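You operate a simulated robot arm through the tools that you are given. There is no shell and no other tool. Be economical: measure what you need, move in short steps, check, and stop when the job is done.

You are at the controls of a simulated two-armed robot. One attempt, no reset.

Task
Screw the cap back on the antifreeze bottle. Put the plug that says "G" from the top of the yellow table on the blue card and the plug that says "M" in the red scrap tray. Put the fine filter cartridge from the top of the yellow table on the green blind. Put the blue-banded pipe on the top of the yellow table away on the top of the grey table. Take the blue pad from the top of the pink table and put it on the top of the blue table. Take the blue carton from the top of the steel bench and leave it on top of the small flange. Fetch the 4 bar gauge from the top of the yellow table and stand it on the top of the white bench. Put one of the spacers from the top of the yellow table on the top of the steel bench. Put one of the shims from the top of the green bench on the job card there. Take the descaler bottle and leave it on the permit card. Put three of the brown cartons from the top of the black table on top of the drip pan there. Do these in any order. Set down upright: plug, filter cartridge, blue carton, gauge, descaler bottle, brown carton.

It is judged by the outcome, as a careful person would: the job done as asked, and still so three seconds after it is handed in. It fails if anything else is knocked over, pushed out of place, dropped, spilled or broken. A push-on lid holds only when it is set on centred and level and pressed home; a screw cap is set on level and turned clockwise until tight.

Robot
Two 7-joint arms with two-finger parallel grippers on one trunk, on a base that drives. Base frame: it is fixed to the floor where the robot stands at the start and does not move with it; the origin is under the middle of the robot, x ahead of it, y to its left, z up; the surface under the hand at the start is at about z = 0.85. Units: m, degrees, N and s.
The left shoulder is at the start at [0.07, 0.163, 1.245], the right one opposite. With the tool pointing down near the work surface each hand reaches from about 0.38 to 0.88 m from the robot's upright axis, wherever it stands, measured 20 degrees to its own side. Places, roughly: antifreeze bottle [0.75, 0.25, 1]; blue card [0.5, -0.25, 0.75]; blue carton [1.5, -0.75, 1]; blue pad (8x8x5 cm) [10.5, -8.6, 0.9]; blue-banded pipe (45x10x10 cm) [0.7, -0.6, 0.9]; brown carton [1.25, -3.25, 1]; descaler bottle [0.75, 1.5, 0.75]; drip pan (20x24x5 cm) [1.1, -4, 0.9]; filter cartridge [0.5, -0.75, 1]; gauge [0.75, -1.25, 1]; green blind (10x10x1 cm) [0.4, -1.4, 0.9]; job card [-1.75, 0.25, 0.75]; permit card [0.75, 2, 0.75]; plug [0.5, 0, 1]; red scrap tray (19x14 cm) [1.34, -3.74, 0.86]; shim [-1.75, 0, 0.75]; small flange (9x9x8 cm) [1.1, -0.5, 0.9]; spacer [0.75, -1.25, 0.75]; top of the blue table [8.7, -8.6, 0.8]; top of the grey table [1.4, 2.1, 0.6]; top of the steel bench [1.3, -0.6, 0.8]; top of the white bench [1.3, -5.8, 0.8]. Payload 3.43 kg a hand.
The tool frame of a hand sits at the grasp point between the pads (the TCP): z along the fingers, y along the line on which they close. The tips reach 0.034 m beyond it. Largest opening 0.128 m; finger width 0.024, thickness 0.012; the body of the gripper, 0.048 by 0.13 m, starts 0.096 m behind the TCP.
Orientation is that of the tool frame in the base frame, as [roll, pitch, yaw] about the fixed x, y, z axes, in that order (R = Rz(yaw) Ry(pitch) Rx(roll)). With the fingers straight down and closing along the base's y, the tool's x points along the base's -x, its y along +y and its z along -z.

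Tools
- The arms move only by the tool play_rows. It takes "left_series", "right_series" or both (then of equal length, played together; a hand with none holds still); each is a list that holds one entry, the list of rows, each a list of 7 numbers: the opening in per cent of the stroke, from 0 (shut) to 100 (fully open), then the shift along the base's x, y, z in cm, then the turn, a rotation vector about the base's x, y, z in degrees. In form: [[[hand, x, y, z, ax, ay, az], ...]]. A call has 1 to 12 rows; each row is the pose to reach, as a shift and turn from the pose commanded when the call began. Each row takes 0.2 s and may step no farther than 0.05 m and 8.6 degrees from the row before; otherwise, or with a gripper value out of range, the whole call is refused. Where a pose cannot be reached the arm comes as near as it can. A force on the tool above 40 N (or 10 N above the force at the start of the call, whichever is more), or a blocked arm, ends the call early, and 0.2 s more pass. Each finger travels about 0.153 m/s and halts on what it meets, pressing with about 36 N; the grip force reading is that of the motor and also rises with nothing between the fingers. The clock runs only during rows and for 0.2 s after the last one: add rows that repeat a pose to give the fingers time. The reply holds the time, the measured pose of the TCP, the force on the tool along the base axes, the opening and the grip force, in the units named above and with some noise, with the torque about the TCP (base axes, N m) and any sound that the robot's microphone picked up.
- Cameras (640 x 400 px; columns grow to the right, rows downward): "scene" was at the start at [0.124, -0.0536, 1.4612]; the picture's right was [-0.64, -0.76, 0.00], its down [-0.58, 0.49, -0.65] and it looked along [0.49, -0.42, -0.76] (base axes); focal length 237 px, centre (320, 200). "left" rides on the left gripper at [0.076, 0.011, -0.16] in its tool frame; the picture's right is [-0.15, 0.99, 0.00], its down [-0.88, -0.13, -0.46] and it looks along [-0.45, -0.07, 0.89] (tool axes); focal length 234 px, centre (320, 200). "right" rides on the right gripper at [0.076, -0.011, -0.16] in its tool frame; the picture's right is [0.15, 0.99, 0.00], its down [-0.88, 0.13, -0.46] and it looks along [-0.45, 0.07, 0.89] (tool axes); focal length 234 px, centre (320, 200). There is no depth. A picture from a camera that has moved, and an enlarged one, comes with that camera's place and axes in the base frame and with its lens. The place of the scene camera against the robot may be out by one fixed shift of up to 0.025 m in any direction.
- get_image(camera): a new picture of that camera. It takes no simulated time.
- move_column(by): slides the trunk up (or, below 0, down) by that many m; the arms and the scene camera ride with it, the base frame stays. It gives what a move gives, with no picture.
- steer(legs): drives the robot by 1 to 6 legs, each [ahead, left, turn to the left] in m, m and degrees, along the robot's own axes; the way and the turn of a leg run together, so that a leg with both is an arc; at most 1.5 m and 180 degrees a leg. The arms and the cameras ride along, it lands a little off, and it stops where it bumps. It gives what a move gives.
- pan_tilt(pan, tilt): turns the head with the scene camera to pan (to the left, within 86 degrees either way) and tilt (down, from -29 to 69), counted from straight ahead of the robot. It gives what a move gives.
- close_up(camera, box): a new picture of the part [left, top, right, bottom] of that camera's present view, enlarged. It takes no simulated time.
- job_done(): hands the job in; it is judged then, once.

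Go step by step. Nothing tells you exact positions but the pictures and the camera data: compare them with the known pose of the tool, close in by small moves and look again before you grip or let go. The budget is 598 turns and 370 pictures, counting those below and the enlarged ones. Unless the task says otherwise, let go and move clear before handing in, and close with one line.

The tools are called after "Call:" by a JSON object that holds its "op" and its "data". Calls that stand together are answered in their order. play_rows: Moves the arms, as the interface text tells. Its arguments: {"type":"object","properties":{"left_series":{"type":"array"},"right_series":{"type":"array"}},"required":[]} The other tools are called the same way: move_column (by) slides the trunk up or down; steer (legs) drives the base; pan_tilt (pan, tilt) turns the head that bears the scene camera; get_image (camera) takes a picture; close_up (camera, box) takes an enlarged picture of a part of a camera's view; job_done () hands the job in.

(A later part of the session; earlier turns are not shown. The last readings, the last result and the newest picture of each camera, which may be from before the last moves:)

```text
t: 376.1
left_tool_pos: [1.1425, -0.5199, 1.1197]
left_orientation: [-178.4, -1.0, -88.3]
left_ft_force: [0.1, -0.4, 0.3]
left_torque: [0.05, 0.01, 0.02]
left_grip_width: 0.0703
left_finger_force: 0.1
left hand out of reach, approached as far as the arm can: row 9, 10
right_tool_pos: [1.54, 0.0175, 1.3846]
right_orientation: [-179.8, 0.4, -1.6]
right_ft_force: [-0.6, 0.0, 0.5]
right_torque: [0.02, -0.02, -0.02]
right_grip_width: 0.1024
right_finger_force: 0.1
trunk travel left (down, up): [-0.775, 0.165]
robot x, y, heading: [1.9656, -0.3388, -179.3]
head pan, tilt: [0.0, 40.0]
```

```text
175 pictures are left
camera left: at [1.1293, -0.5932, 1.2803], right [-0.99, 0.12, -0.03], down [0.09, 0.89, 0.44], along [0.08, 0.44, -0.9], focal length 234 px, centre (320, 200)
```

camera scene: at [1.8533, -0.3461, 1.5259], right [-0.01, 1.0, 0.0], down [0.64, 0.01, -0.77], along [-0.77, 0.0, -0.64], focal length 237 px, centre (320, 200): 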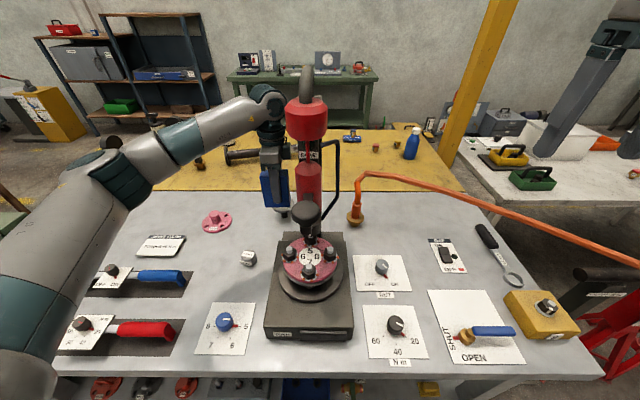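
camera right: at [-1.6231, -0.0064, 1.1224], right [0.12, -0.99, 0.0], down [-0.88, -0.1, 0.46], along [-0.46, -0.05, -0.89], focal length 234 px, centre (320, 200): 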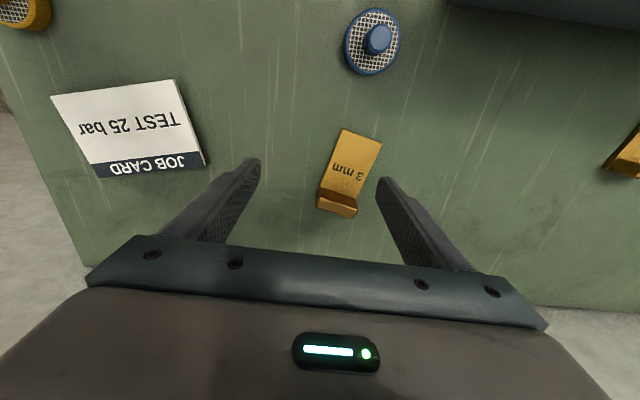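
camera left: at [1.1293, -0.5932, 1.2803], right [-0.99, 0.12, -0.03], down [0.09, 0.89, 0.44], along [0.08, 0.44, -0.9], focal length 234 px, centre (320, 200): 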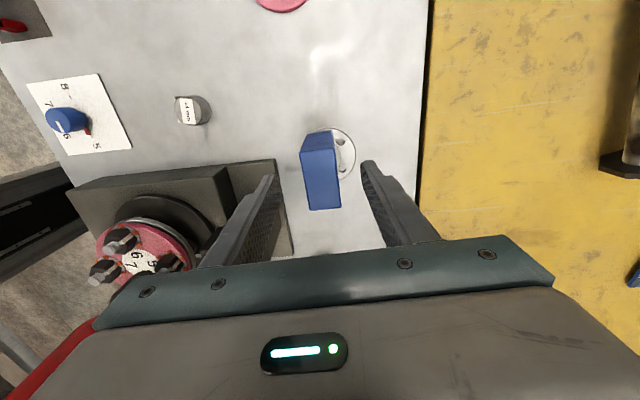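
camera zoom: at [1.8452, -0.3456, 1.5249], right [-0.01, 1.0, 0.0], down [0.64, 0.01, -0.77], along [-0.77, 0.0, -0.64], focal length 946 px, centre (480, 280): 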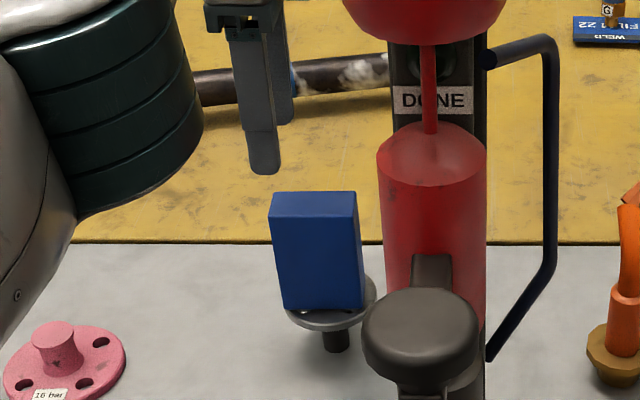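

The carton stands on the small flange. I retract the arm clear of the post and drive back around to the front for the pipe.

Call:
{"op": "play_rows", "data": {"left_series": [[[55, 0, -4, 2, 0, 0, 0], [55, 0, -8, 4, 0, 0, 0], [55, 4, -9, 5, 0, 0, 0], [55, 8, -9, 6, 0, 0, 0], [55, 12.5, -9, 6, 0, 0, 0], [55, 17, -9, 6, 0, 0, 0], [55, 21.5, -8, 6, 0, 0, 0], [55, 26, -7, 6, 0, 0, 0], [55, 30.5, -6, 6, 0, 0, 0], [55, 35, -5, 6, 0, 0, 0], [55, 39, -4, 6, 0, 0, 0]]]}}

Call:
{"op": "steer", "data": {"legs": [[-0.33, 0, 0], [0, 0, 90], [1.5, 0, 0], [0.5, 0, 0], [0, 0, 90], [0, 0, 0]]}}

```text
t: 378.5
left_tool_pos: [1.1527, -0.5947, 1.2172]
left_orientation: [-178.5, -1.3, -88.2]
left_ft_force: [-1.0, -0.8, 0.9]
left_torque: [0.01, 0.0, -0.01]
left_grip_width: 0.0705
left_finger_force: 0.0
left hand out of reach, approached as far as the arm can: row 3, 4, 5, 6, 7, 8, 9, 10, 11
right_tool_pos: [1.5392, 0.0188, 1.3844]
right_orientation: [180.0, 0.3, -1.6]
right_ft_force: [-0.7, 0.4, 0.5]
right_torque: [-0.03, 0.0, 0.01]
right_grip_width: 0.1023
right_finger_force: 0.0
trunk travel left (down, up): [-0.775, 0.165]
robot x, y, heading: [1.9645, -0.3371, -179.6]
head pan, tilt: [0.0, 40.0]
```

```text
t: 398.4
left_tool_pos: [3.1006, -2.1043, 1.218]
left_orientation: [-178.7, -1.2, 92.3]
left_ft_force: [-0.3, -0.8, 0.5]
left_torque: [0.01, 0.0, 0.0]
left_grip_width: 0.0701
left_finger_force: 0.1
right_tool_pos: [2.7208, -2.7208, 1.3851]
right_orientation: [-180.0, 0.5, 179.0]
right_ft_force: [0.4, -0.5, 0.2]
right_torque: [0.0, -0.02, 0.0]
right_grip_width: 0.1024
right_finger_force: 0.1
trunk travel left (down, up): [-0.775, 0.165]
robot x, y, heading: [2.2894, -2.3685, 0.9]
head pan, tilt: [0.0, 40.0]
```

Call:
{"op": "play_rows", "data": {"left_series": [[[55, -2, 0, 1, 0, 0, -8], [55, -4, 0, 2, 0, 0, -16], [55, -7, 1, 2, 0, 0, -24], [55, -10, 2, 2, 0, 0, -32], [55, -13, 3, 2, 0, 0, -40], [55, -16, 3, 2, 0, 0, -48], [55, -19, 3, 2, 0, 0, -56], [55, -22, 3, 2, 0, 0, -64], [55, -25, 3, 2, 0, 0, -72], [55, -28, 3, 2, 0, 0, -80], [55, -31, 3, 2, 0, 0, -88]]]}}

Call:
{"op": "get_image", "data": {"camera": "scene"}}

```text
t: 400.8
left_tool_pos: [3.0617, -2.3295, 1.2846]
left_orientation: [-178.5, -0.7, 4.4]
left_ft_force: [0.6, 0.4, 0.7]
left_torque: [-0.12, 0.03, 0.0]
left_grip_width: 0.0704
left_finger_force: 0.0
left hand out of reach, approached as far as the arm can: row 1, 2, 3, 4, 5, 6, 7, 8, 9, 10, 11
right_tool_pos: [2.7216, -2.7219, 1.3838]
right_orientation: [180.0, 0.3, 179.0]
right_ft_force: [0.2, -0.3, 0.2]
right_torque: [0.08, 0.05, 0.02]
right_grip_width: 0.1024
right_finger_force: 0.0
trunk travel left (down, up): [-0.775, 0.165]
robot x, y, heading: [2.2884, -2.3671, 1.1]
head pan, tilt: [0.0, 40.0]
```

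```text
174 pictures are left
camera scene: at [2.4422, -2.369, 1.5248], right [0.02, -1.0, 0.0], down [-0.64, -0.01, -0.77], along [0.77, 0.02, -0.64], focal length 237 px, centre (320, 200)
```

scene: 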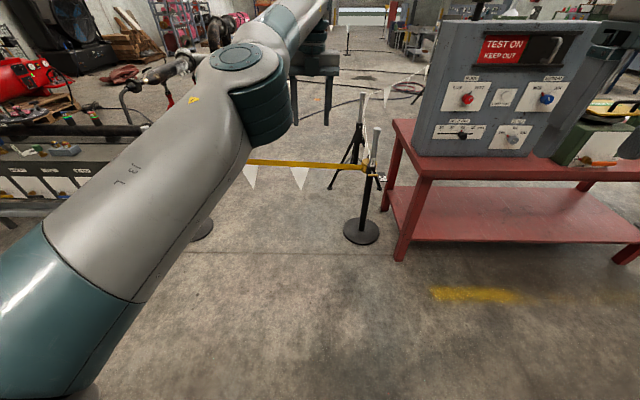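

The left arm has drifted into an awkward posture. I keep unwinding it and bring the hand to its own side.

Call:
{"op": "play_rows", "data": {"left_series": [[[55, -1, 2, 0, 0, 0, -8], [55, -2, 4, 0, 0, 0, -16], [55, -3, 6, 0, 0, 0, -24], [55, -4, 8, 0, 0, 0, -32], [55, -6, 10, 0, 0, 0, -40], [55, -8, 12, 0, 0, 0, -48], [55, -10, 14, 0, 0, 0, -56], [55, -12, 16, 0, 0, 0, -64], [55, -14, 18, 0, 0, 0, -72], [55, -16, 20, 0, 0, 0, -80], [55, -18, 22, 0, 0, 0, -88]]]}}

Call:
{"op": "play_rows", "data": {"left_series": [[[55, -1, 0, 0, 0, 0, -8], [55, -2, 0, 0, 0, 0, -16], [55, -3, 0, 0, 0, 0, -24], [55, -4, 0, 0, 0, 0, -32], [55, -6, 0, 0, 0, 0, -40], [55, -8, 0, 0, 0, 0, -48], [55, -10, 0, 0, 0, 0, -56], [55, -12, 0, 0, 0, 0, -64], [55, -14, 0, 0, 0, 0, -72], [55, -16, 0, 0, 0, 0, -80], [55, -18, 0, 0, 0, 0, -88]]]}}

Call:
{"op": "get_image", "data": {"camera": "scene"}}

```text
t: 403.2
left_tool_pos: [3.0659, -2.1265, 1.3616]
left_orientation: [-178.8, -1.3, -77.5]
left_ft_force: [0.9, 1.7, 0.3]
left_torque: [-0.08, 0.0, 0.02]
left_grip_width: 0.0703
left_finger_force: 0.0
left hand out of reach, approached as far as the arm can: row 1, 2, 3, 4, 5, 6, 7, 8, 9, 10, 11
right_tool_pos: [2.7213, -2.7173, 1.3852]
right_orientation: [-179.6, 0.4, 179.0]
right_ft_force: [0.4, 0.1, 0.8]
right_torque: [-0.05, -0.02, -0.02]
right_grip_width: 0.1024
right_finger_force: 0.1
trunk travel left (down, up): [-0.775, 0.165]
robot x, y, heading: [2.2889, -2.3679, 1.1]
head pan, tilt: [0.0, 40.0]
```

```text
t: 405.6
left_tool_pos: [2.8847, -2.1267, 1.3699]
left_orientation: [-178.6, -1.1, -165.3]
left_ft_force: [-0.3, 0.0, 0.1]
left_torque: [0.02, -0.05, -0.01]
left_grip_width: 0.0704
left_finger_force: 0.0
left hand out of reach, approached as far as the arm can: row 1, 2, 3, 4, 5, 6
right_tool_pos: [2.7211, -2.7189, 1.3852]
right_orientation: [-179.8, 0.5, 178.9]
right_ft_force: [-0.9, -0.3, -0.8]
right_torque: [0.01, -0.02, 0.04]
right_grip_width: 0.1024
right_finger_force: 0.1
trunk travel left (down, up): [-0.775, 0.165]
robot x, y, heading: [2.2913, -2.3671, 0.9]
head pan, tilt: [0.0, 40.0]
```

```text
173 pictures are left
camera scene: at [2.4402, -2.3659, 1.525], right [0.02, -1.0, 0.0], down [-0.64, -0.01, -0.77], along [0.77, 0.01, -0.64], focal length 237 px, centre (320, 200)
```

scene: 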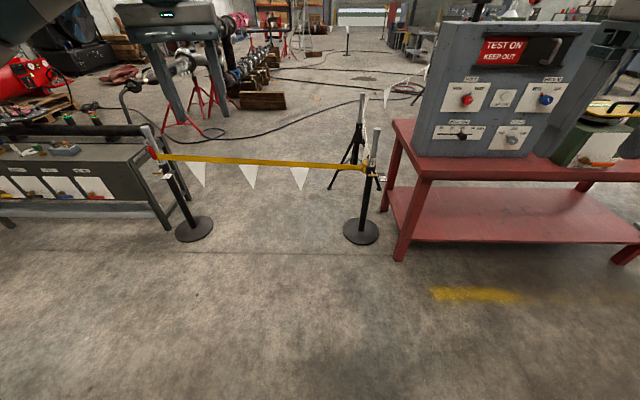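

The arm is back to normal. I tidy the hand and drive to the front of the yellow table for the pipe.

Call:
{"op": "play_rows", "data": {"left_series": [[[60, -3, 0, -3, 0, 0, -8], [60, -6, 0, -6, 0, 0, -15], [60, -9, 0, -9, 0, 0, -15], [60, -12, 0, -12, 0, 0, -15], [60, -14, 0, -14, 0, 0, -15]]]}}

Call:
{"op": "steer", "data": {"legs": [[-1.5, 0, 0], [-1.15, 0, -0.9], [0, 1.48, 0]]}}

Call:
{"op": "get_image", "data": {"camera": "scene"}}

```text
t: 406.8
left_tool_pos: [2.7444, -2.1276, 1.2298]
left_orientation: [-178.7, -1.2, 179.6]
left_ft_force: [0.1, 0.6, 0.1]
left_torque: [-0.01, 0.03, -0.01]
left_grip_width: 0.0769
left_finger_force: 0.1
right_tool_pos: [2.7213, -2.7203, 1.3861]
right_orientation: [-179.9, 0.4, 178.9]
right_ft_force: [0.0, 0.0, -0.1]
right_torque: [0.0, 0.0, -0.01]
right_grip_width: 0.1025
right_finger_force: 0.1
trunk travel left (down, up): [-0.775, 0.165]
robot x, y, heading: [2.2913, -2.3625, 1.3]
head pan, tilt: [0.0, 40.0]
```

```text
t: 426.7
left_tool_pos: [0.1127, -0.6555, 1.2305]
left_orientation: [-178.8, -1.2, 178.6]
left_ft_force: [-0.2, 0.9, -0.2]
left_torque: [0.01, 0.0, -0.01]
left_grip_width: 0.0764
left_finger_force: 0.0
right_tool_pos: [0.0807, -1.248, 1.3837]
right_orientation: [-180.0, 0.4, 178.1]
right_ft_force: [-0.1, 0.8, -0.3]
right_torque: [0.0, 0.0, 0.03]
right_grip_width: 0.1023
right_finger_force: 0.1
trunk travel left (down, up): [-0.775, 0.165]
robot x, y, heading: [-0.3482, -0.8936, 0.1]
head pan, tilt: [0.0, 40.0]
```

```text
172 pictures are left
camera scene: at [-0.1948, -0.8902, 1.5249], right [0.0, -1.0, 0.0], down [-0.64, 0.0, -0.77], along [0.77, 0.0, -0.64], focal length 237 px, centre (320, 200)
```

scene: 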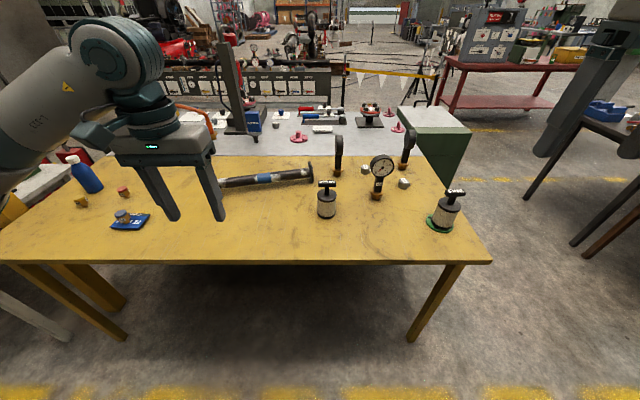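

Call:
{"op": "play_rows", "data": {"left_series": [[[90, 0, 0, 0, 0, 0, 8.5], [90, 0, 0, 0, 0, 0, 17], [90, 0, 0, 0, 0, 0, 25.5], [90, 0, 0, 0, 0, 0, 34], [90, 0, 0, 0, 0, 0, 42.5], [90, 0, 0, 0, 0, 0, 51], [90, 0, 0, 0, 0, 0, 59.5], [90, 0, 0, 0, 0, 0, 68], [90, 0, 0, 0, 0, 0, 76.5], [90, 0, 0, 0, 0, 0, 85], [90, 0, 0, 0, 0, 0, 93], [90, 0, 0, 0, 0, 0, 101]]]}}

Call:
{"op": "steer", "data": {"legs": [[0.44, 0, 0]]}}

Call:
{"op": "get_image", "data": {"camera": "left"}}

```text
t: 429.3
left_tool_pos: [0.1135, -0.6551, 1.2296]
left_orientation: [-178.7, -1.1, -80.1]
left_ft_force: [-0.5, 0.1, 0.0]
left_torque: [0.0, -0.01, 0.02]
left_grip_width: 0.1154
left_finger_force: 0.0
right_tool_pos: [0.0809, -1.247, 1.3845]
right_orientation: [180.0, 0.4, 178.1]
right_ft_force: [-0.2, 0.9, -0.2]
right_torque: [0.0, 0.03, 0.01]
right_grip_width: 0.1025
right_finger_force: 0.1
trunk travel left (down, up): [-0.775, 0.165]
robot x, y, heading: [-0.3434, -0.886, 0.0]
head pan, tilt: [0.0, 40.0]
```

```text
t: 432.0
left_tool_pos: [0.5538, -0.655, 1.2306]
left_orientation: [-178.7, -1.1, -80.5]
left_ft_force: [0.0, -0.2, -0.5]
left_torque: [-0.01, 0.01, -0.02]
left_grip_width: 0.1151
left_finger_force: 0.0
right_tool_pos: [0.5201, -1.2478, 1.3859]
right_orientation: [-180.0, 0.5, 178.0]
right_ft_force: [0.0, 0.3, 0.2]
right_torque: [-0.01, -0.04, -0.01]
right_grip_width: 0.1024
right_finger_force: 0.1
trunk travel left (down, up): [-0.775, 0.165]
robot x, y, heading: [0.0965, -0.8864, -0.1]
head pan, tilt: [0.0, 40.0]
```

```text
171 pictures are left
camera left: at [0.5506, -0.7286, 1.3918], right [-1.0, -0.02, -0.03], down [-0.03, 0.9, 0.44], along [0.01, 0.44, -0.9], focal length 234 px, centre (320, 200)
```

left: 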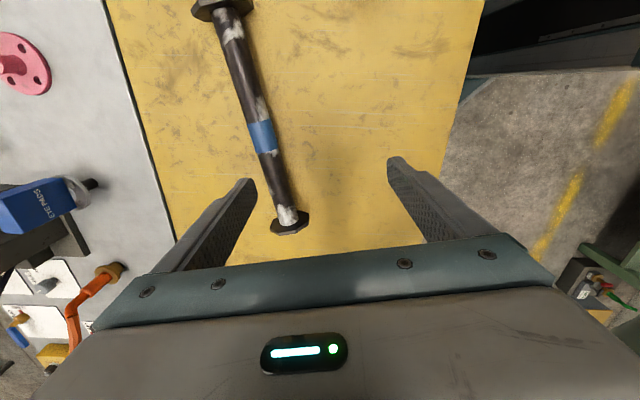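

The pipe's band is at about [0.68, -0.632], its axis near 102 degrees. I move over it and descend partway.

Call:
{"op": "play_rows", "data": {"left_series": [[[90, 3, 0.6, -3, 0, 0, 2.5], [90, 6, 1.2, -6, 0, 0, 2.5], [90, 9, 1.8, -9, 0, 0, 2.5], [90, 12, 2.3, -12, 0, 0, 2.5], [90, 12.6, 2.3, -16, 0, 0, 2.5], [90, 12.6, 2.3, -20, 0, 0, 2.5], [90, 12.6, 2.3, -20, 0, 0, 2.5]]]}}

Call:
{"op": "get_image", "data": {"camera": "left"}}

```text
t: 433.6
left_tool_pos: [0.6812, -0.6295, 1.0299]
left_orientation: [-178.7, -1.0, -77.8]
left_ft_force: [0.7, -0.1, -0.2]
left_torque: [-0.01, 0.02, -0.02]
left_grip_width: 0.1153
left_finger_force: 0.2
right_tool_pos: [0.5202, -1.2484, 1.3845]
right_orientation: [179.9, 0.4, 178.0]
right_ft_force: [-0.3, 0.3, 1.0]
right_torque: [0.04, 0.0, -0.02]
right_grip_width: 0.1022
right_finger_force: 0.1
trunk travel left (down, up): [-0.775, 0.165]
robot x, y, heading: [0.0972, -0.8864, -0.1]
head pan, tilt: [0.0, 40.0]
```

```text
170 pictures are left
camera left: at [0.6812, -0.7037, 1.1913], right [-1.0, -0.07, -0.02], down [-0.07, 0.89, 0.44], along [-0.01, 0.44, -0.9], focal length 234 px, centre (320, 200)
```

left: 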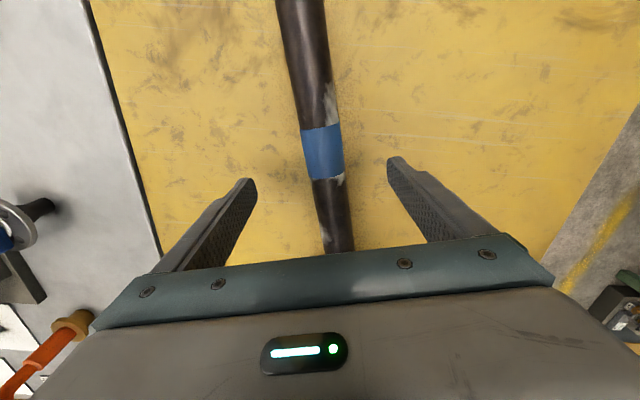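

Call:
{"op": "play_rows", "data": {"left_series": [[[90, 0, 0, -4, 0, 0, 0], [90, 0, 0, -8, 0, 0, 0], [90, 0, 0, -11.5, 0, 0, 0], [90, 0, 0, -12.5, 0, 0, 0], [50, 0, 0, -12.5, 0, 0, 0], [0, 0, 0, -12.5, 0, 0, 0], [0, 0, 0, -12.5, 0, 0, 0], [0, 0, 0, -12.5, 0, 0, 0], [0, 0, 0, -10, 0, 0, 0], [0, 0, 0, -6, 0, 0, 0], [0, 0, 0, -2, 0, 0, 0]]]}}

Call:
{"op": "get_image", "data": {"camera": "scene"}}

```text
t: 436.0
left_tool_pos: [0.6791, -0.631, 1.01]
left_orientation: [-178.8, -1.0, -77.9]
left_ft_force: [-0.4, -1.7, -12.5]
left_torque: [0.02, 0.01, 0.0]
left_grip_width: 0.0475
left_finger_force: 35.5
right_tool_pos: [0.5214, -1.2478, 1.3838]
right_orientation: [-179.9, 0.3, 178.0]
right_ft_force: [-0.2, -0.5, -0.5]
right_torque: [0.02, 0.05, 0.02]
right_grip_width: 0.1024
right_finger_force: 0.0
trunk travel left (down, up): [-0.775, 0.165]
robot x, y, heading: [0.1004, -0.8852, 0.2]
head pan, tilt: [0.0, 40.0]
```

```text
169 pictures are left
camera scene: at [0.2475, -0.8894, 1.5247], right [0.0, -1.0, 0.0], down [-0.64, 0.0, -0.77], along [0.77, 0.0, -0.64], focal length 237 px, centre (320, 200)
```

scene: 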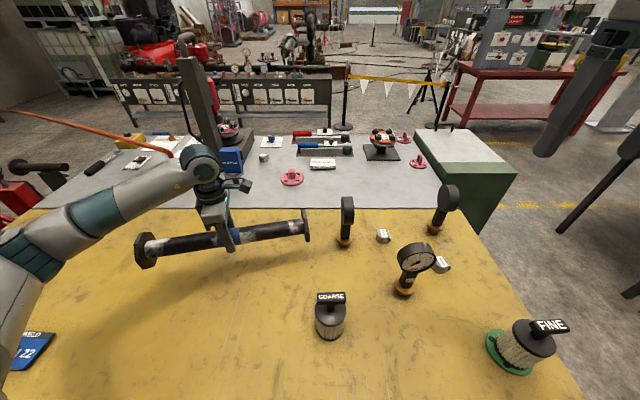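

The pipe hangs level in the grip. I raise it and drive around to the far aisle again.

Call:
{"op": "play_rows", "data": {"left_series": [[[0, 0, 0, 4, 0, 0, 0], [0, 0, 0, 8, 0, 0, 0], [0, 0, 0, 12, 0, 0, 0], [0, 0, 0, 16, 0, 0, 0]]]}}

Call:
{"op": "steer", "data": {"legs": [[-0.45, 0, 0], [0, -1.47, 0], [1.45, 0, 0], [1.25, 0, 0], [0, 0, 90], [1.4, 0, 0]]}}

Call:
{"op": "steer", "data": {"legs": [[1.4, 0, 0], [0.7, 0, 0]]}}

Call:
{"op": "pan_tilt", "data": {"pan": 40, "tilt": 35}}

Call:
{"op": "get_image", "data": {"camera": "scene"}}

```text
t: 437.0
left_tool_pos: [0.6774, -0.633, 1.1711]
left_orientation: [-178.8, -1.0, -77.9]
left_ft_force: [-0.4, -1.3, -11.3]
left_torque: [-0.01, -0.02, -0.01]
left_grip_width: 0.0479
left_finger_force: 35.6
right_tool_pos: [0.5207, -1.2473, 1.3836]
right_orientation: [-180.0, 0.3, 178.0]
right_ft_force: [-0.5, 0.4, 0.2]
right_torque: [0.04, -0.02, -0.03]
right_grip_width: 0.1025
right_finger_force: 0.0
trunk travel left (down, up): [-0.775, 0.165]
robot x, y, heading: [0.0937, -0.8868, -0.1]
head pan, tilt: [0.0, 40.0]
```

```text
t: 469.8
left_tool_pos: [2.0862, -0.3836, 1.1694]
left_orientation: [-178.8, -1.1, 13.7]
left_ft_force: [-0.6, -0.3, -11.8]
left_torque: [-0.01, 0.0, 0.02]
left_grip_width: 0.0478
left_finger_force: 36.1
right_tool_pos: [2.7044, -0.5254, 1.3837]
right_orientation: [-179.9, 0.4, -90.4]
right_ft_force: [1.0, -0.7, 0.1]
right_torque: [0.01, -0.01, -0.01]
right_grip_width: 0.1024
right_finger_force: 0.0
trunk travel left (down, up): [-0.775, 0.165]
robot x, y, heading: [2.3523, -0.9566, 91.9]
head pan, tilt: [0.0, 40.0]
```

```text
t: 480.4
left_tool_pos: [1.9673, 1.7523, 1.1704]
left_orientation: [-178.7, -1.1, 15.7]
left_ft_force: [0.1, -0.1, -12.4]
left_torque: [0.01, 0.04, 0.03]
left_grip_width: 0.0477
left_finger_force: 36.0
right_tool_pos: [2.5904, 1.6345, 1.3845]
right_orientation: [-179.8, 0.5, -88.4]
right_ft_force: [-0.1, -0.6, -0.2]
right_torque: [0.01, 0.0, -0.01]
right_grip_width: 0.1024
right_finger_force: 0.0
trunk travel left (down, up): [-0.775, 0.165]
robot x, y, heading: [2.2568, 1.1905, 93.3]
head pan, tilt: [0.0, 40.0]
```

```text
t: 481.5
left_tool_pos: [1.9678, 1.752, 1.1706]
left_orientation: [-178.7, -1.1, 15.7]
left_ft_force: [-0.5, 0.2, -11.2]
left_torque: [0.03, -0.03, 0.01]
left_grip_width: 0.0474
left_finger_force: 36.0
right_tool_pos: [2.5913, 1.6342, 1.3848]
right_orientation: [-179.9, 0.4, -88.4]
right_ft_force: [-0.4, 0.4, -0.5]
right_torque: [0.02, 0.02, 0.02]
right_grip_width: 0.1023
right_finger_force: 0.1
trunk travel left (down, up): [-0.775, 0.165]
robot x, y, heading: [2.2604, 1.1884, 93.3]
head pan, tilt: [40.0, 35.0]
```

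```text
168 pictures are left
camera scene: at [2.2076, 1.2987, 1.5324], right [0.72, 0.69, 0.0], down [0.4, -0.42, -0.82], along [-0.56, 0.59, -0.57], focal length 237 px, centre (320, 200)
```

scene: 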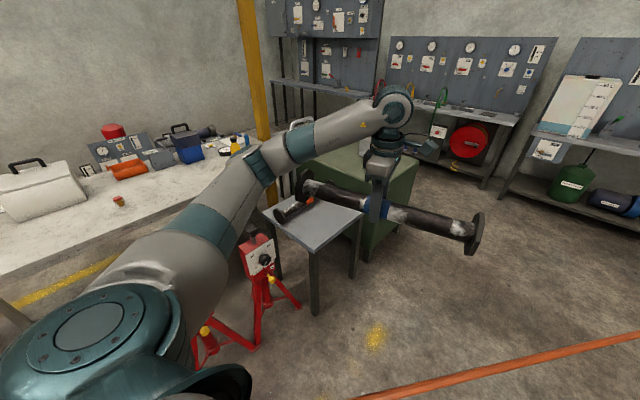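

The grey table is to my left, with an orange-banded pipe on its far part. I turn to face it, strafe over, and look.

Call:
{"op": "steer", "data": {"legs": [[0, 0, 87], [0, -1.1, 0]]}}

Call:
{"op": "pan_tilt", "data": {"pan": 0, "tilt": 45}}

Call:
{"op": "get_image", "data": {"camera": "scene"}}

```text
t: 490.8
left_tool_pos: [1.672, 2.0282, 1.1705]
left_orientation: [-178.8, -1.1, 102.5]
left_ft_force: [-0.5, 0.1, -11.6]
left_torque: [-0.01, -0.02, 0.04]
left_grip_width: 0.0476
left_finger_force: 36.2
right_tool_pos: [1.8244, 2.6431, 1.3845]
right_orientation: [-179.9, 0.4, -1.6]
right_ft_force: [0.0, 0.3, -0.2]
right_torque: [0.01, -0.01, 0.03]
right_grip_width: 0.1027
right_finger_force: 0.0
trunk travel left (down, up): [-0.775, 0.165]
robot x, y, heading: [2.255, 2.2835, -179.7]
head pan, tilt: [40.0, 35.0]
```

```text
t: 491.9
left_tool_pos: [1.6723, 2.0287, 1.1706]
left_orientation: [-179.0, -1.1, 102.5]
left_ft_force: [0.0, -0.7, -11.8]
left_torque: [0.03, -0.02, -0.01]
left_grip_width: 0.0477
left_finger_force: 36.0
right_tool_pos: [1.8246, 2.6444, 1.3854]
right_orientation: [-179.9, 0.4, -1.6]
right_ft_force: [0.7, -0.6, -0.1]
right_torque: [0.01, -0.02, 0.02]
right_grip_width: 0.1021
right_finger_force: 0.2
trunk travel left (down, up): [-0.775, 0.165]
robot x, y, heading: [2.2504, 2.2893, -179.7]
head pan, tilt: [0.0, 45.0]
```

```text
167 pictures are left
camera scene: at [2.134, 2.2811, 1.5175], right [-0.01, 1.0, 0.0], down [0.71, 0.01, -0.71], along [-0.71, -0.01, -0.71], focal length 237 px, centre (320, 200)
```

scene: 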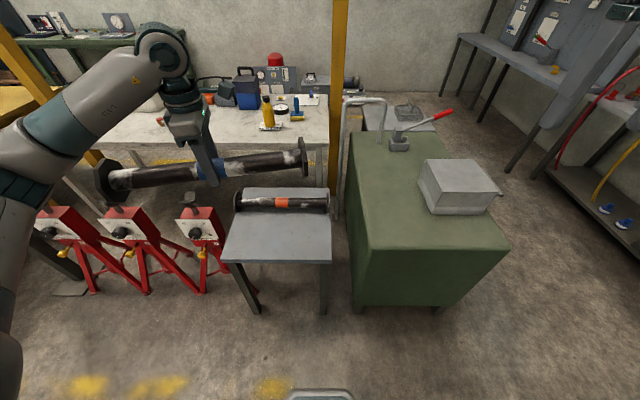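

The grey table spans x 1.13–1.60 and y 1.85–2.32, with the orange pipe at x ≈ 1.30. I will lay the blue-banded one parallel at x ≈ 1.48.

Call:
{"op": "steer", "data": {"legs": [[0.22, 0, 0]]}}

Call:
{"op": "move_column", "data": {"by": -0.25}}

Call:
{"op": "play_rows", "data": {"left_series": [[[0, 0, 1, 0, 0, 0, -4], [0, 1, 2, 0, 0, 0, -8], [0, 2, 3, -2, 0, 0, -12.5], [0, 2, 3, -5, 0, 0, -12.5], [0, 2, 3, -5, 0, 0, -12.5]]]}}

Call:
{"op": "get_image", "data": {"camera": "scene"}}

Call:
{"op": "get_image", "data": {"camera": "left"}}

```text
t: 493.6
left_tool_pos: [1.4497, 2.0287, 1.1716]
left_orientation: [-178.8, -1.0, 102.3]
left_ft_force: [0.2, 0.0, -11.8]
left_torque: [0.0, 0.01, 0.01]
left_grip_width: 0.0476
left_finger_force: 36.5
right_tool_pos: [1.6052, 2.6449, 1.3856]
right_orientation: [-179.9, 0.4, -1.7]
right_ft_force: [1.3, 0.0, 0.8]
right_torque: [0.01, -0.02, 0.01]
right_grip_width: 0.1023
right_finger_force: 0.1
trunk travel left (down, up): [-0.775, 0.165]
robot x, y, heading: [2.0321, 2.2875, -179.6]
head pan, tilt: [0.0, 45.0]
```

```text
t: 496.2
left_tool_pos: [1.4498, 2.0292, 0.9202]
left_orientation: [-178.8, -1.1, 102.3]
left_ft_force: [1.4, -0.4, -11.8]
left_torque: [0.03, -0.03, -0.01]
left_grip_width: 0.0474
left_finger_force: 36.4
right_tool_pos: [1.6047, 2.6446, 1.1348]
right_orientation: [-180.0, 0.4, -1.7]
right_ft_force: [-0.2, 0.9, -0.8]
right_torque: [-0.03, 0.02, 0.0]
right_grip_width: 0.1025
right_finger_force: 0.1
trunk travel left (down, up): [-0.525, 0.415]
robot x, y, heading: [2.0294, 2.2834, -179.9]
head pan, tilt: [0.0, 45.0]
```

```text
t: 497.4
left_tool_pos: [1.4697, 2.0593, 0.8692]
left_orientation: [-178.8, -1.1, 89.8]
left_ft_force: [-0.6, 1.3, -12.0]
left_torque: [0.05, -0.03, 0.03]
left_grip_width: 0.0478
left_finger_force: 36.3
right_tool_pos: [1.6032, 2.6457, 1.1341]
right_orientation: [-179.8, 0.4, -1.7]
right_ft_force: [0.8, -0.6, -0.7]
right_torque: [0.0, 0.05, -0.02]
right_grip_width: 0.1026
right_finger_force: 0.0
trunk travel left (down, up): [-0.525, 0.415]
robot x, y, heading: [2.0291, 2.2868, -180.0]
head pan, tilt: [0.0, 45.0]
```

```text
166 pictures are left
camera scene: at [1.9124, 2.281, 1.2676], right [0.0, 1.0, 0.0], down [0.71, 0.0, -0.71], along [-0.71, 0.0, -0.71], focal length 237 px, centre (320, 200)
```

scene: 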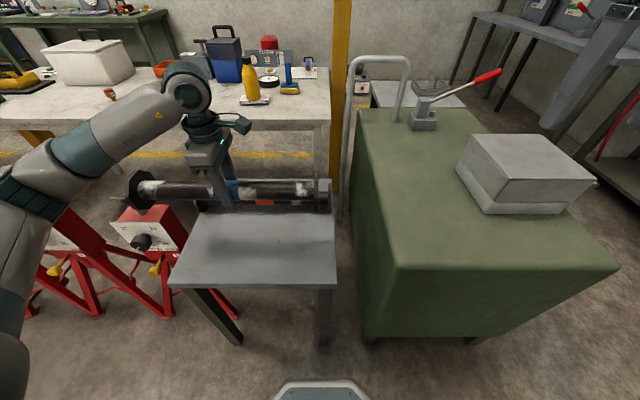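

```text
165 pictures are left
camera left: at [1.4848, 2.1326, 1.031], right [0.99, -0.15, -0.02], down [-0.12, -0.89, 0.44], along [-0.09, -0.43, -0.9], focal length 234 px, centre (320, 200)
```

left: 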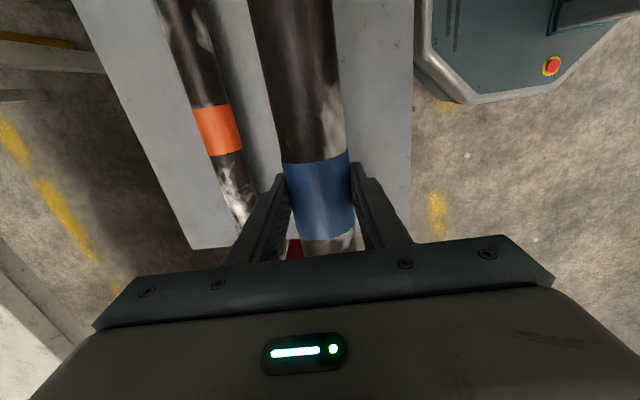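

Call:
{"op": "play_rows", "data": {"left_series": [[[0, 0.5, 0.7, -4, 0, 0, 0], [0, 1, 1.4, -8, 0, 0, 0], [0, 1, 1.4, -12, 0, 0, 0], [0, 1, 1.4, -16, 0, 0, 0], [0, 1, 1.4, -18, 0, 0, 0], [0, 1, 1.4, -18, 0, 0, 0]]]}}

Call:
{"op": "get_image", "data": {"camera": "scene"}}

```text
t: 498.8
left_tool_pos: [1.4786, 2.0739, 0.6942]
left_orientation: [-178.4, -1.2, 89.8]
left_ft_force: [-2.6, -5.1, 16.4]
left_torque: [0.58, -0.05, -0.04]
left_grip_width: 0.0477
left_finger_force: 36.3
right_tool_pos: [1.6056, 2.6446, 1.1345]
right_orientation: [180.0, 0.6, -1.8]
right_ft_force: [0.6, -0.5, 0.7]
right_torque: [-0.02, 0.02, 0.04]
right_grip_width: 0.1024
right_finger_force: 0.1
trunk travel left (down, up): [-0.525, 0.415]
robot x, y, heading: [2.0289, 2.286, -179.8]
head pan, tilt: [0.0, 45.0]
```

```text
164 pictures are left
camera scene: at [1.9144, 2.2811, 1.2683], right [0.0, 1.0, 0.0], down [0.71, 0.0, -0.71], along [-0.71, 0.0, -0.71], focal length 237 px, centre (320, 200)
```

scene: 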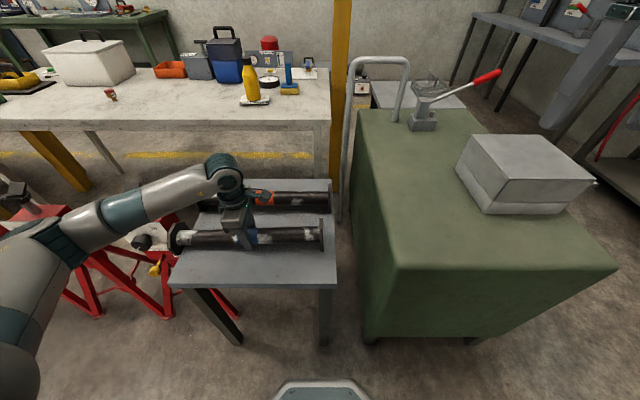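

Call:
{"op": "close_up", "data": {"camera": "scene", "box": [150, 170, 350, 295]}}

```text
3.20 times, centred on (250, 232) of scene
camera zoom: at [1.9144, 2.2811, 1.2683], right [0.0, 1.0, 0.0], down [0.71, 0.0, -0.71], along [-0.71, 0.0, -0.71], focal length 757 px, centre (544, 96)
```

zoom: 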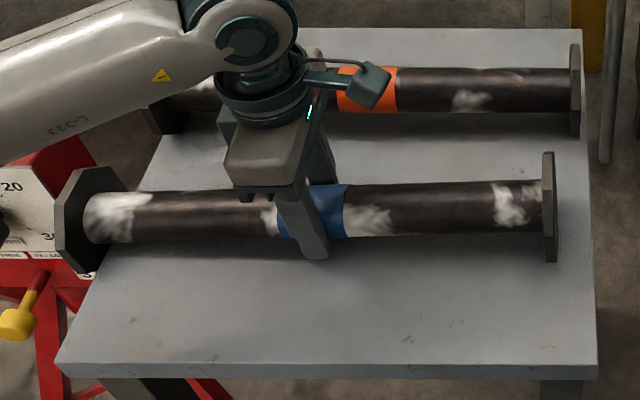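

The pipe is about 2.7 cm too far left. I lift slightly, shift it and set it down again.

Call:
{"op": "play_rows", "data": {"left_series": [[[0, 0, 0, 1.5, 0, 0, 0], [0, 0, 0, 2.5, 0, 0, 0], [0, 0, 1.4, 2.5, 0, 0, 0], [0, 0, 2.7, 2.5, 0, 0, 0], [0, 0, 2.7, 1.5, 0, 0, 0], [0, 0, 2.7, 0.7, 0, 0, 0], [0, 0, 2.7, 0.2, 0, 0, 0], [0, 0, 2.7, 0, 0, 0, 0]]]}}

Call:
{"op": "close_up", "data": {"camera": "scene", "box": [150, 170, 350, 295]}}

```text
t: 500.6
left_tool_pos: [1.48, 2.1031, 0.6926]
left_orientation: [-178.5, -1.3, 89.7]
left_ft_force: [-3.8, -2.1, 22.8]
left_torque: [0.44, 0.01, 0.25]
left_grip_width: 0.0478
left_finger_force: 36.1
right_tool_pos: [1.6061, 2.6467, 1.1358]
right_orientation: [-179.9, 0.4, -1.8]
right_ft_force: [0.6, 0.1, -0.2]
right_torque: [0.01, -0.03, -0.03]
right_grip_width: 0.1024
right_finger_force: 0.0
trunk travel left (down, up): [-0.525, 0.415]
robot x, y, heading: [2.0315, 2.2833, -179.8]
head pan, tilt: [0.0, 45.0]
```

```text
3.20 times, centred on (250, 232) of scene
camera zoom: at [1.9147, 2.282, 1.268], right [0.0, 1.0, 0.0], down [0.71, 0.0, -0.71], along [-0.71, 0.0, -0.71], focal length 757 px, centre (544, 96)
```

zoom: 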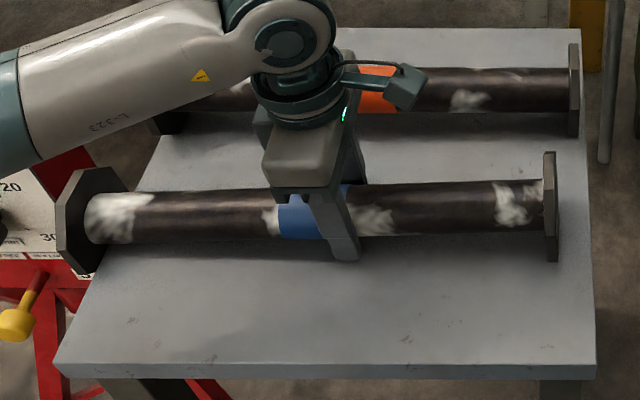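

The hand slid along the pipe, so its left flange may be hooked over the edge. I lift higher and look.

Call:
{"op": "play_rows", "data": {"left_series": [[[0, 0, 0, 2, 0, 0, 0], [0, 0, 0, 4, 0, 0, 0], [0, 0, 0, 7, 0, 0, 0], [0, 0, 0, 7, 0, 0, 0]]]}}

Call:
{"op": "close_up", "data": {"camera": "scene", "box": [130, 140, 370, 290]}}

```text
t: 501.6
left_tool_pos: [1.4801, 2.0994, 0.7582]
left_orientation: [-178.9, -1.1, 89.9]
left_ft_force: [-0.1, 0.6, -11.5]
left_torque: [0.34, 0.04, -0.01]
left_grip_width: 0.0475
left_finger_force: 36.4
right_tool_pos: [1.604, 2.6438, 1.1346]
right_orientation: [-179.9, 0.4, -1.7]
right_ft_force: [-0.4, 0.4, -1.0]
right_torque: [-0.04, -0.02, 0.0]
right_grip_width: 0.1026
right_finger_force: 0.1
trunk travel left (down, up): [-0.525, 0.415]
robot x, y, heading: [2.032, 2.2849, -179.7]
head pan, tilt: [0.0, 45.0]
```

```text
2.67 times, centred on (250, 215) of scene
camera zoom: at [1.9119, 2.2805, 1.2675], right [0.0, 1.0, 0.0], down [0.71, 0.0, -0.71], along [-0.71, 0.0, -0.71], focal length 631 px, centre (507, 160)
```

zoom: 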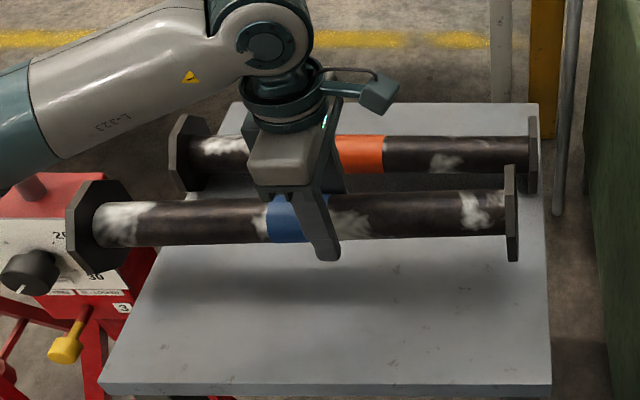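

The pipe is about as long as the table is wide, and it is 4 cm too far left. I shift it, turn it slightly for better support, and lower it.

Call:
{"op": "play_rows", "data": {"left_series": [[[0, 0.5, 1.2, 0, 0, 0, 4], [0, 1.2, 2.6, 0, 0, 0, 8], [0, 2, 4.2, 0, 0, 0, 11], [0, 2, 4.2, 0, 0, 0, 11]]]}}

Call:
{"op": "close_up", "data": {"camera": "scene", "box": [130, 140, 370, 290]}}

```text
t: 502.6
left_tool_pos: [1.5011, 2.14, 0.7614]
left_orientation: [-179.0, -1.2, 100.9]
left_ft_force: [-0.5, -0.2, -12.2]
left_torque: [0.31, 0.09, -0.03]
left_grip_width: 0.0476
left_finger_force: 36.1
right_tool_pos: [1.6044, 2.6446, 1.1348]
right_orientation: [-179.8, 0.4, -1.7]
right_ft_force: [-0.1, -0.2, -0.4]
right_torque: [0.02, 0.0, 0.01]
right_grip_width: 0.1021
right_finger_force: 0.1
trunk travel left (down, up): [-0.525, 0.415]
robot x, y, heading: [2.0298, 2.2876, -179.8]
head pan, tilt: [0.0, 45.0]
```

```text
2.67 times, centred on (250, 215) of scene
camera zoom: at [1.912, 2.2803, 1.2675], right [0.0, 1.0, 0.0], down [0.71, 0.0, -0.71], along [-0.71, 0.0, -0.71], focal length 631 px, centre (507, 160)
```

zoom: 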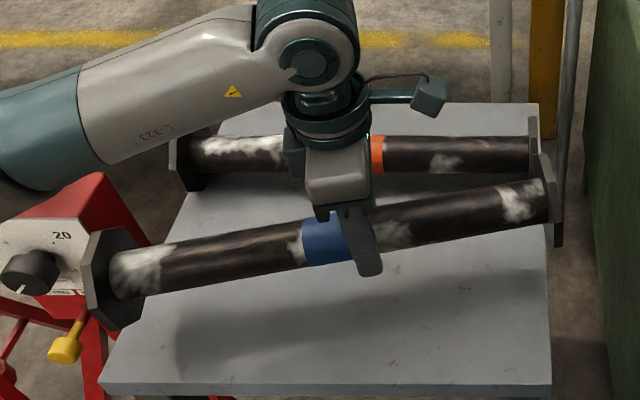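

Centred now. I lower to contact and release.

Call:
{"op": "play_rows", "data": {"left_series": [[[0, 0, 0, -2.5, 0, 0, 0], [0, 0, 0, -4.5, 0, 0, 0], [0, 0, 0, -5.6, 0, 0, 0], [0, 0, 0, -6.2, 0, 0, 0], [0, 0, 0, -6.6, 0, 0, 0], [0, 0, 0, -6.9, 0, 0, 0]]]}}

Call:
{"op": "close_up", "data": {"camera": "scene", "box": [130, 140, 370, 290]}}

```text
t: 504.0
left_tool_pos: [1.4996, 2.1431, 0.6937]
left_orientation: [-178.5, -1.2, 100.8]
left_ft_force: [0.5, -1.3, 24.8]
left_torque: [-0.01, -0.01, -0.14]
left_grip_width: 0.0478
left_finger_force: 35.5
right_tool_pos: [1.6074, 2.6451, 1.1356]
right_orientation: [-180.0, 0.6, -1.7]
right_ft_force: [1.2, 0.8, 0.3]
right_torque: [0.02, 0.01, -0.02]
right_grip_width: 0.1027
right_finger_force: 0.0
trunk travel left (down, up): [-0.525, 0.415]
robot x, y, heading: [2.0301, 2.2843, -179.7]
head pan, tilt: [0.0, 45.0]
```

```text
2.67 times, centred on (250, 215) of scene
camera zoom: at [1.9156, 2.2815, 1.2681], right [0.0, 1.0, 0.0], down [0.71, 0.0, -0.71], along [-0.71, 0.0, -0.71], focal length 631 px, centre (507, 160)
```

zoom: 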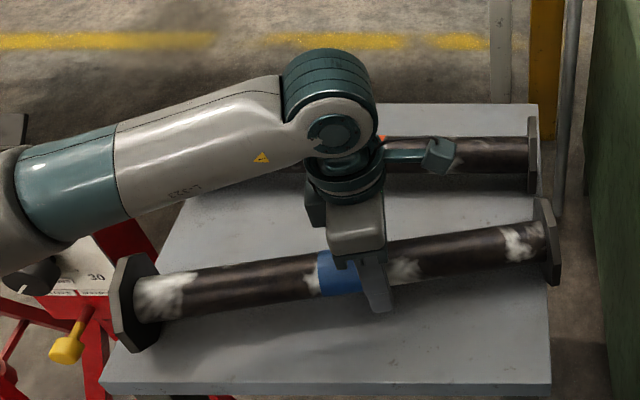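

Call:
{"op": "play_rows", "data": {"left_series": [[[0, 0, 0, 2, 0, 0, 0], [0, 0, 0, 3.5, 0, 0, 0], [0, 0, -1.1, 3.5, 0, 0, 0], [0, 0, -1.1, 2, 0, 0, 0], [0, 0, -1.1, 0.9, 0, 0, 0], [0, 0, -1.1, 0.4, 0, 0, 0], [0, 0, -1.1, 0.1, 0, 0, 0], [0, 0, -1.1, -0.1, 0, 0, 0]]]}}

Call:
{"op": "close_up", "data": {"camera": "scene", "box": [130, 140, 370, 290]}}

```text
t: 505.8
left_tool_pos: [1.4996, 2.1309, 0.695]
left_orientation: [-178.5, -1.2, 100.9]
left_ft_force: [2.0, -6.8, 19.8]
left_torque: [-0.45, -0.16, -0.1]
left_grip_width: 0.0477
left_finger_force: 36.4
right_tool_pos: [1.6062, 2.6448, 1.136]
right_orientation: [-179.9, 0.5, -1.7]
right_ft_force: [0.1, -0.1, 0.2]
right_torque: [-0.02, 0.02, -0.02]
right_grip_width: 0.1023
right_finger_force: 0.2
trunk travel left (down, up): [-0.525, 0.415]
robot x, y, heading: [2.0286, 2.285, -179.7]
head pan, tilt: [0.0, 45.0]
```

```text
2.67 times, centred on (250, 215) of scene
camera zoom: at [1.9151, 2.2808, 1.2684], right [-0.01, 1.0, 0.0], down [0.71, 0.0, -0.71], along [-0.71, 0.0, -0.71], focal length 631 px, centre (507, 160)
```

zoom: 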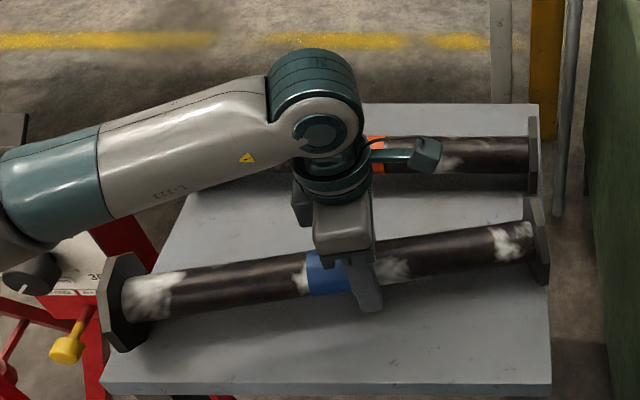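

Both ends rest on the table. I release and rise.

Call:
{"op": "play_rows", "data": {"left_series": [[[0, 0, 0, 0.3, 0, 0, 0], [50, 0, 0, 0.3, 0, 0, 0], [80, 0, 0, 0.3, 0, 0, 0], [80, 0, 0, 0.3, 0, 0, 0], [80, 0, 0, 4, 0, 0, 0], [80, 0, 0, 8, 0, 0, 0], [80, 0, 0, 12, 0, 0, 0], [80, 0, 0, 16, 0, 0, 0], [80, 0, 0, 20, 0, 0, 0], [80, 0, 0, 24, 0, 0, 0], [80, 0, 0, 28, 0, 0, 0], [80, 0, 0, 32, 0, 0, 0]]]}}

Call:
{"op": "move_column", "data": {"by": 0.2}}

Call:
{"op": "close_up", "data": {"camera": "scene", "box": [130, 140, 370, 290]}}

```text
t: 508.4
left_tool_pos: [1.5007, 2.133, 1.0114]
left_orientation: [-178.8, -1.2, 100.9]
left_ft_force: [-0.6, -0.2, 0.2]
left_torque: [0.02, -0.02, -0.07]
left_grip_width: 0.1024
left_finger_force: 0.0
right_tool_pos: [1.6049, 2.6463, 1.1356]
right_orientation: [-180.0, 0.4, -1.8]
right_ft_force: [0.1, -0.4, -0.3]
right_torque: [0.0, 0.08, -0.01]
right_grip_width: 0.1024
right_finger_force: 0.1
trunk travel left (down, up): [-0.525, 0.415]
robot x, y, heading: [2.0302, 2.2857, -179.7]
head pan, tilt: [0.0, 45.0]
```

```text
t: 510.6
left_tool_pos: [1.4994, 2.1329, 1.2102]
left_orientation: [-178.7, -1.1, 100.9]
left_ft_force: [-0.5, -0.4, 0.5]
left_torque: [0.02, 0.01, 0.0]
left_grip_width: 0.1024
left_finger_force: 0.1
right_tool_pos: [1.604, 2.6456, 1.3347]
right_orientation: [-179.9, 0.3, -1.7]
right_ft_force: [-0.6, 0.3, 0.4]
right_torque: [-0.02, -0.01, -0.02]
right_grip_width: 0.1023
right_finger_force: 0.1
trunk travel left (down, up): [-0.725, 0.215]
robot x, y, heading: [2.0299, 2.2891, -179.8]
head pan, tilt: [0.0, 45.0]
```

```text
2.67 times, centred on (250, 215) of scene
camera zoom: at [1.9129, 2.2811, 1.4676], right [0.0, 1.0, 0.0], down [0.71, 0.0, -0.71], along [-0.71, 0.0, -0.71], focal length 631 px, centre (507, 160)
```

zoom: 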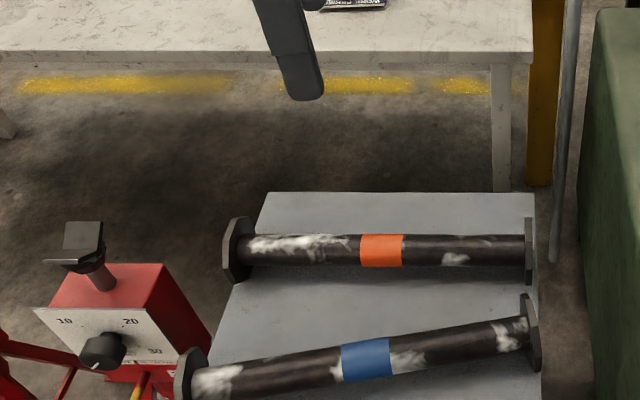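

The pipe lies on the grey table. Now I return to the front of the yellow table for the M plug and the 4 bar gauge.

Call:
{"op": "play_rows", "data": {"left_series": [[[80, 2, 0, 0, 0, 0, -8.5], [80, 4, 0, 0, 0, 0, -17], [80, 6, 0, 0, 0, 0, -25.5], [80, 8, 0, 0, 0, 0, -34], [80, 10, 0, 0, 0, 0, -42.5], [80, 10, -2, 0, 0, 0, -51], [80, 10, -4, 0, 0, 0, -59.5], [80, 10, -6, 0, 0, 0, -68], [80, 10, -8, 0, 0, 0, -76.5], [80, 10, -10, 0, 0, 0, -85], [80, 10, -10, 0, 0, 0, -93], [80, 10, -10, 0, 0, 0, -101]]]}}

Call:
{"op": "steer", "data": {"legs": [[-0.28, 0, 0], [0, 0, 90], [1.5, 0, 0], [1.5, 0, 0], [1.4, 0, 0], [0, 0, 90]]}}

Call:
{"op": "steer", "data": {"legs": [[0, -0.2, 0], [-1.4, 0, 0], [-1.3, 0, 0], [0, 1.3, 0], [0, 0.9, 0]]}}

Call:
{"op": "pan_tilt", "data": {"pan": 0, "tilt": 45}}

Call:
{"op": "get_image", "data": {"camera": "scene"}}

```text
t: 513.2
left_tool_pos: [1.5996, 2.0324, 1.2119]
left_orientation: [-178.7, -1.1, -0.3]
left_ft_force: [0.1, -0.1, -0.8]
left_torque: [0.01, 0.02, 0.01]
left_grip_width: 0.1024
left_finger_force: 0.1
right_tool_pos: [1.6045, 2.645, 1.335]
right_orientation: [-179.9, 0.3, -1.8]
right_ft_force: [0.7, 1.2, 0.4]
right_torque: [0.0, 0.03, 0.01]
right_grip_width: 0.1023
right_finger_force: 0.0
trunk travel left (down, up): [-0.725, 0.215]
robot x, y, heading: [2.0315, 2.2801, -179.6]
head pan, tilt: [0.0, 45.0]
```

```text
t: 543.4
left_tool_pos: [2.7051, -1.8521, 1.2115]
left_orientation: [-178.7, -1.1, -178.2]
left_ft_force: [0.3, -0.2, -0.6]
left_torque: [0.02, 0.01, 0.0]
left_grip_width: 0.1027
left_finger_force: 0.0
right_tool_pos: [2.7212, -2.4624, 1.3343]
right_orientation: [-179.9, 0.4, -179.9]
right_ft_force: [-0.2, 0.8, 0.1]
right_torque: [-0.06, -0.02, 0.0]
right_grip_width: 0.1025
right_finger_force: 0.1
trunk travel left (down, up): [-0.725, 0.215]
robot x, y, heading: [2.2842, -2.1202, 2.1]
head pan, tilt: [0.0, 45.0]
```

```text
t: 568.1
left_tool_pos: [-0.0321, 0.0549, 1.2114]
left_orientation: [-178.8, -1.1, -179.2]
left_ft_force: [-0.8, 0.4, -0.1]
left_torque: [-0.03, -0.02, 0.0]
left_grip_width: 0.1022
left_finger_force: 0.0
right_tool_pos: [-0.0263, -0.5564, 1.3343]
right_orientation: [-180.0, 0.4, 179.2]
right_ft_force: [0.4, -0.3, 1.5]
right_torque: [0.01, 0.02, -0.02]
right_grip_width: 0.1026
right_finger_force: 0.1
trunk travel left (down, up): [-0.725, 0.215]
robot x, y, heading: [-0.4585, -0.2054, 1.3]
head pan, tilt: [0.0, 45.0]
```

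```text
t: 568.7
left_tool_pos: [-0.0312, 0.0549, 1.2114]
left_orientation: [-178.8, -1.1, -179.2]
left_ft_force: [0.2, 0.9, 0.6]
left_torque: [0.0, 0.02, -0.01]
left_grip_width: 0.1026
left_finger_force: 0.0
right_tool_pos: [-0.0261, -0.5581, 1.3347]
right_orientation: [-180.0, 0.3, 179.2]
right_ft_force: [-0.3, 0.2, 0.3]
right_torque: [-0.02, 0.02, 0.03]
right_grip_width: 0.1021
right_finger_force: 0.0
trunk travel left (down, up): [-0.725, 0.215]
robot x, y, heading: [-0.4599, -0.2037, 1.3]
head pan, tilt: [0.0, 45.0]
```

```text
156 pictures are left
camera scene: at [-0.3115, -0.2053, 1.4677], right [0.02, -1.0, 0.0], down [-0.71, -0.02, -0.71], along [0.71, 0.02, -0.71], focal length 237 px, centre (320, 200)
```

scene: 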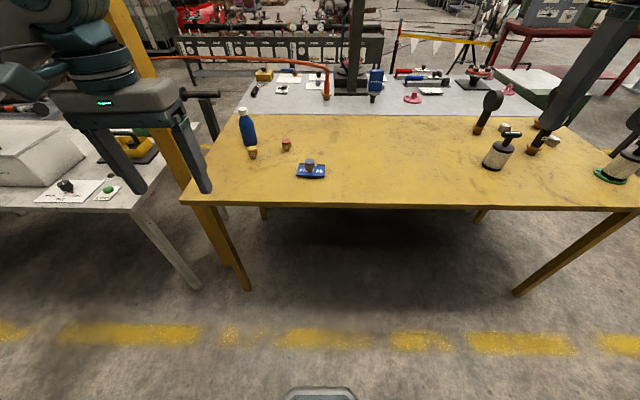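

Call:
{"op": "steer", "data": {"legs": [[0.39, 0.04, -1.3]]}}

Call:
{"op": "get_image", "data": {"camera": "left"}}

```text
t: 571.2
left_tool_pos: [0.371, 0.0883, 1.2118]
left_orientation: [-178.8, -1.1, 179.3]
left_ft_force: [0.7, 0.6, -0.5]
left_torque: [0.02, -0.01, -0.04]
left_grip_width: 0.1023
left_finger_force: 0.1
right_tool_pos: [0.3586, -0.5263, 1.334]
right_orientation: [-179.9, 0.6, 177.6]
right_ft_force: [-0.7, -0.2, -0.3]
right_torque: [0.0, -0.02, -0.02]
right_grip_width: 0.1023
right_finger_force: 0.1
trunk travel left (down, up): [-0.725, 0.215]
robot x, y, heading: [-0.0627, -0.1616, -0.1]
head pan, tilt: [0.0, 45.0]
```

```text
155 pictures are left
camera left: at [0.2974, 0.1028, 1.3727], right [0.16, 0.99, -0.02], down [0.89, -0.13, 0.44], along [0.43, -0.09, -0.9], focal length 234 px, centre (320, 200)
```

left: 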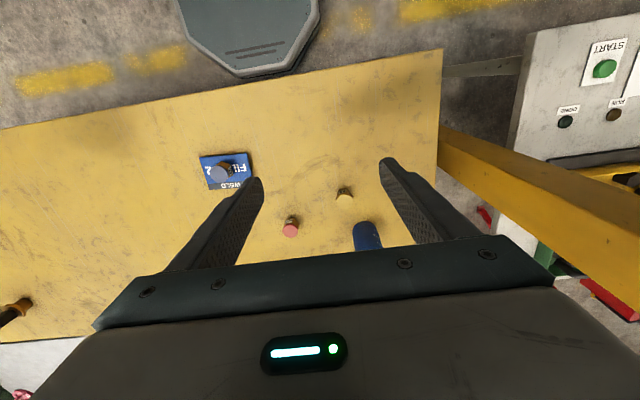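

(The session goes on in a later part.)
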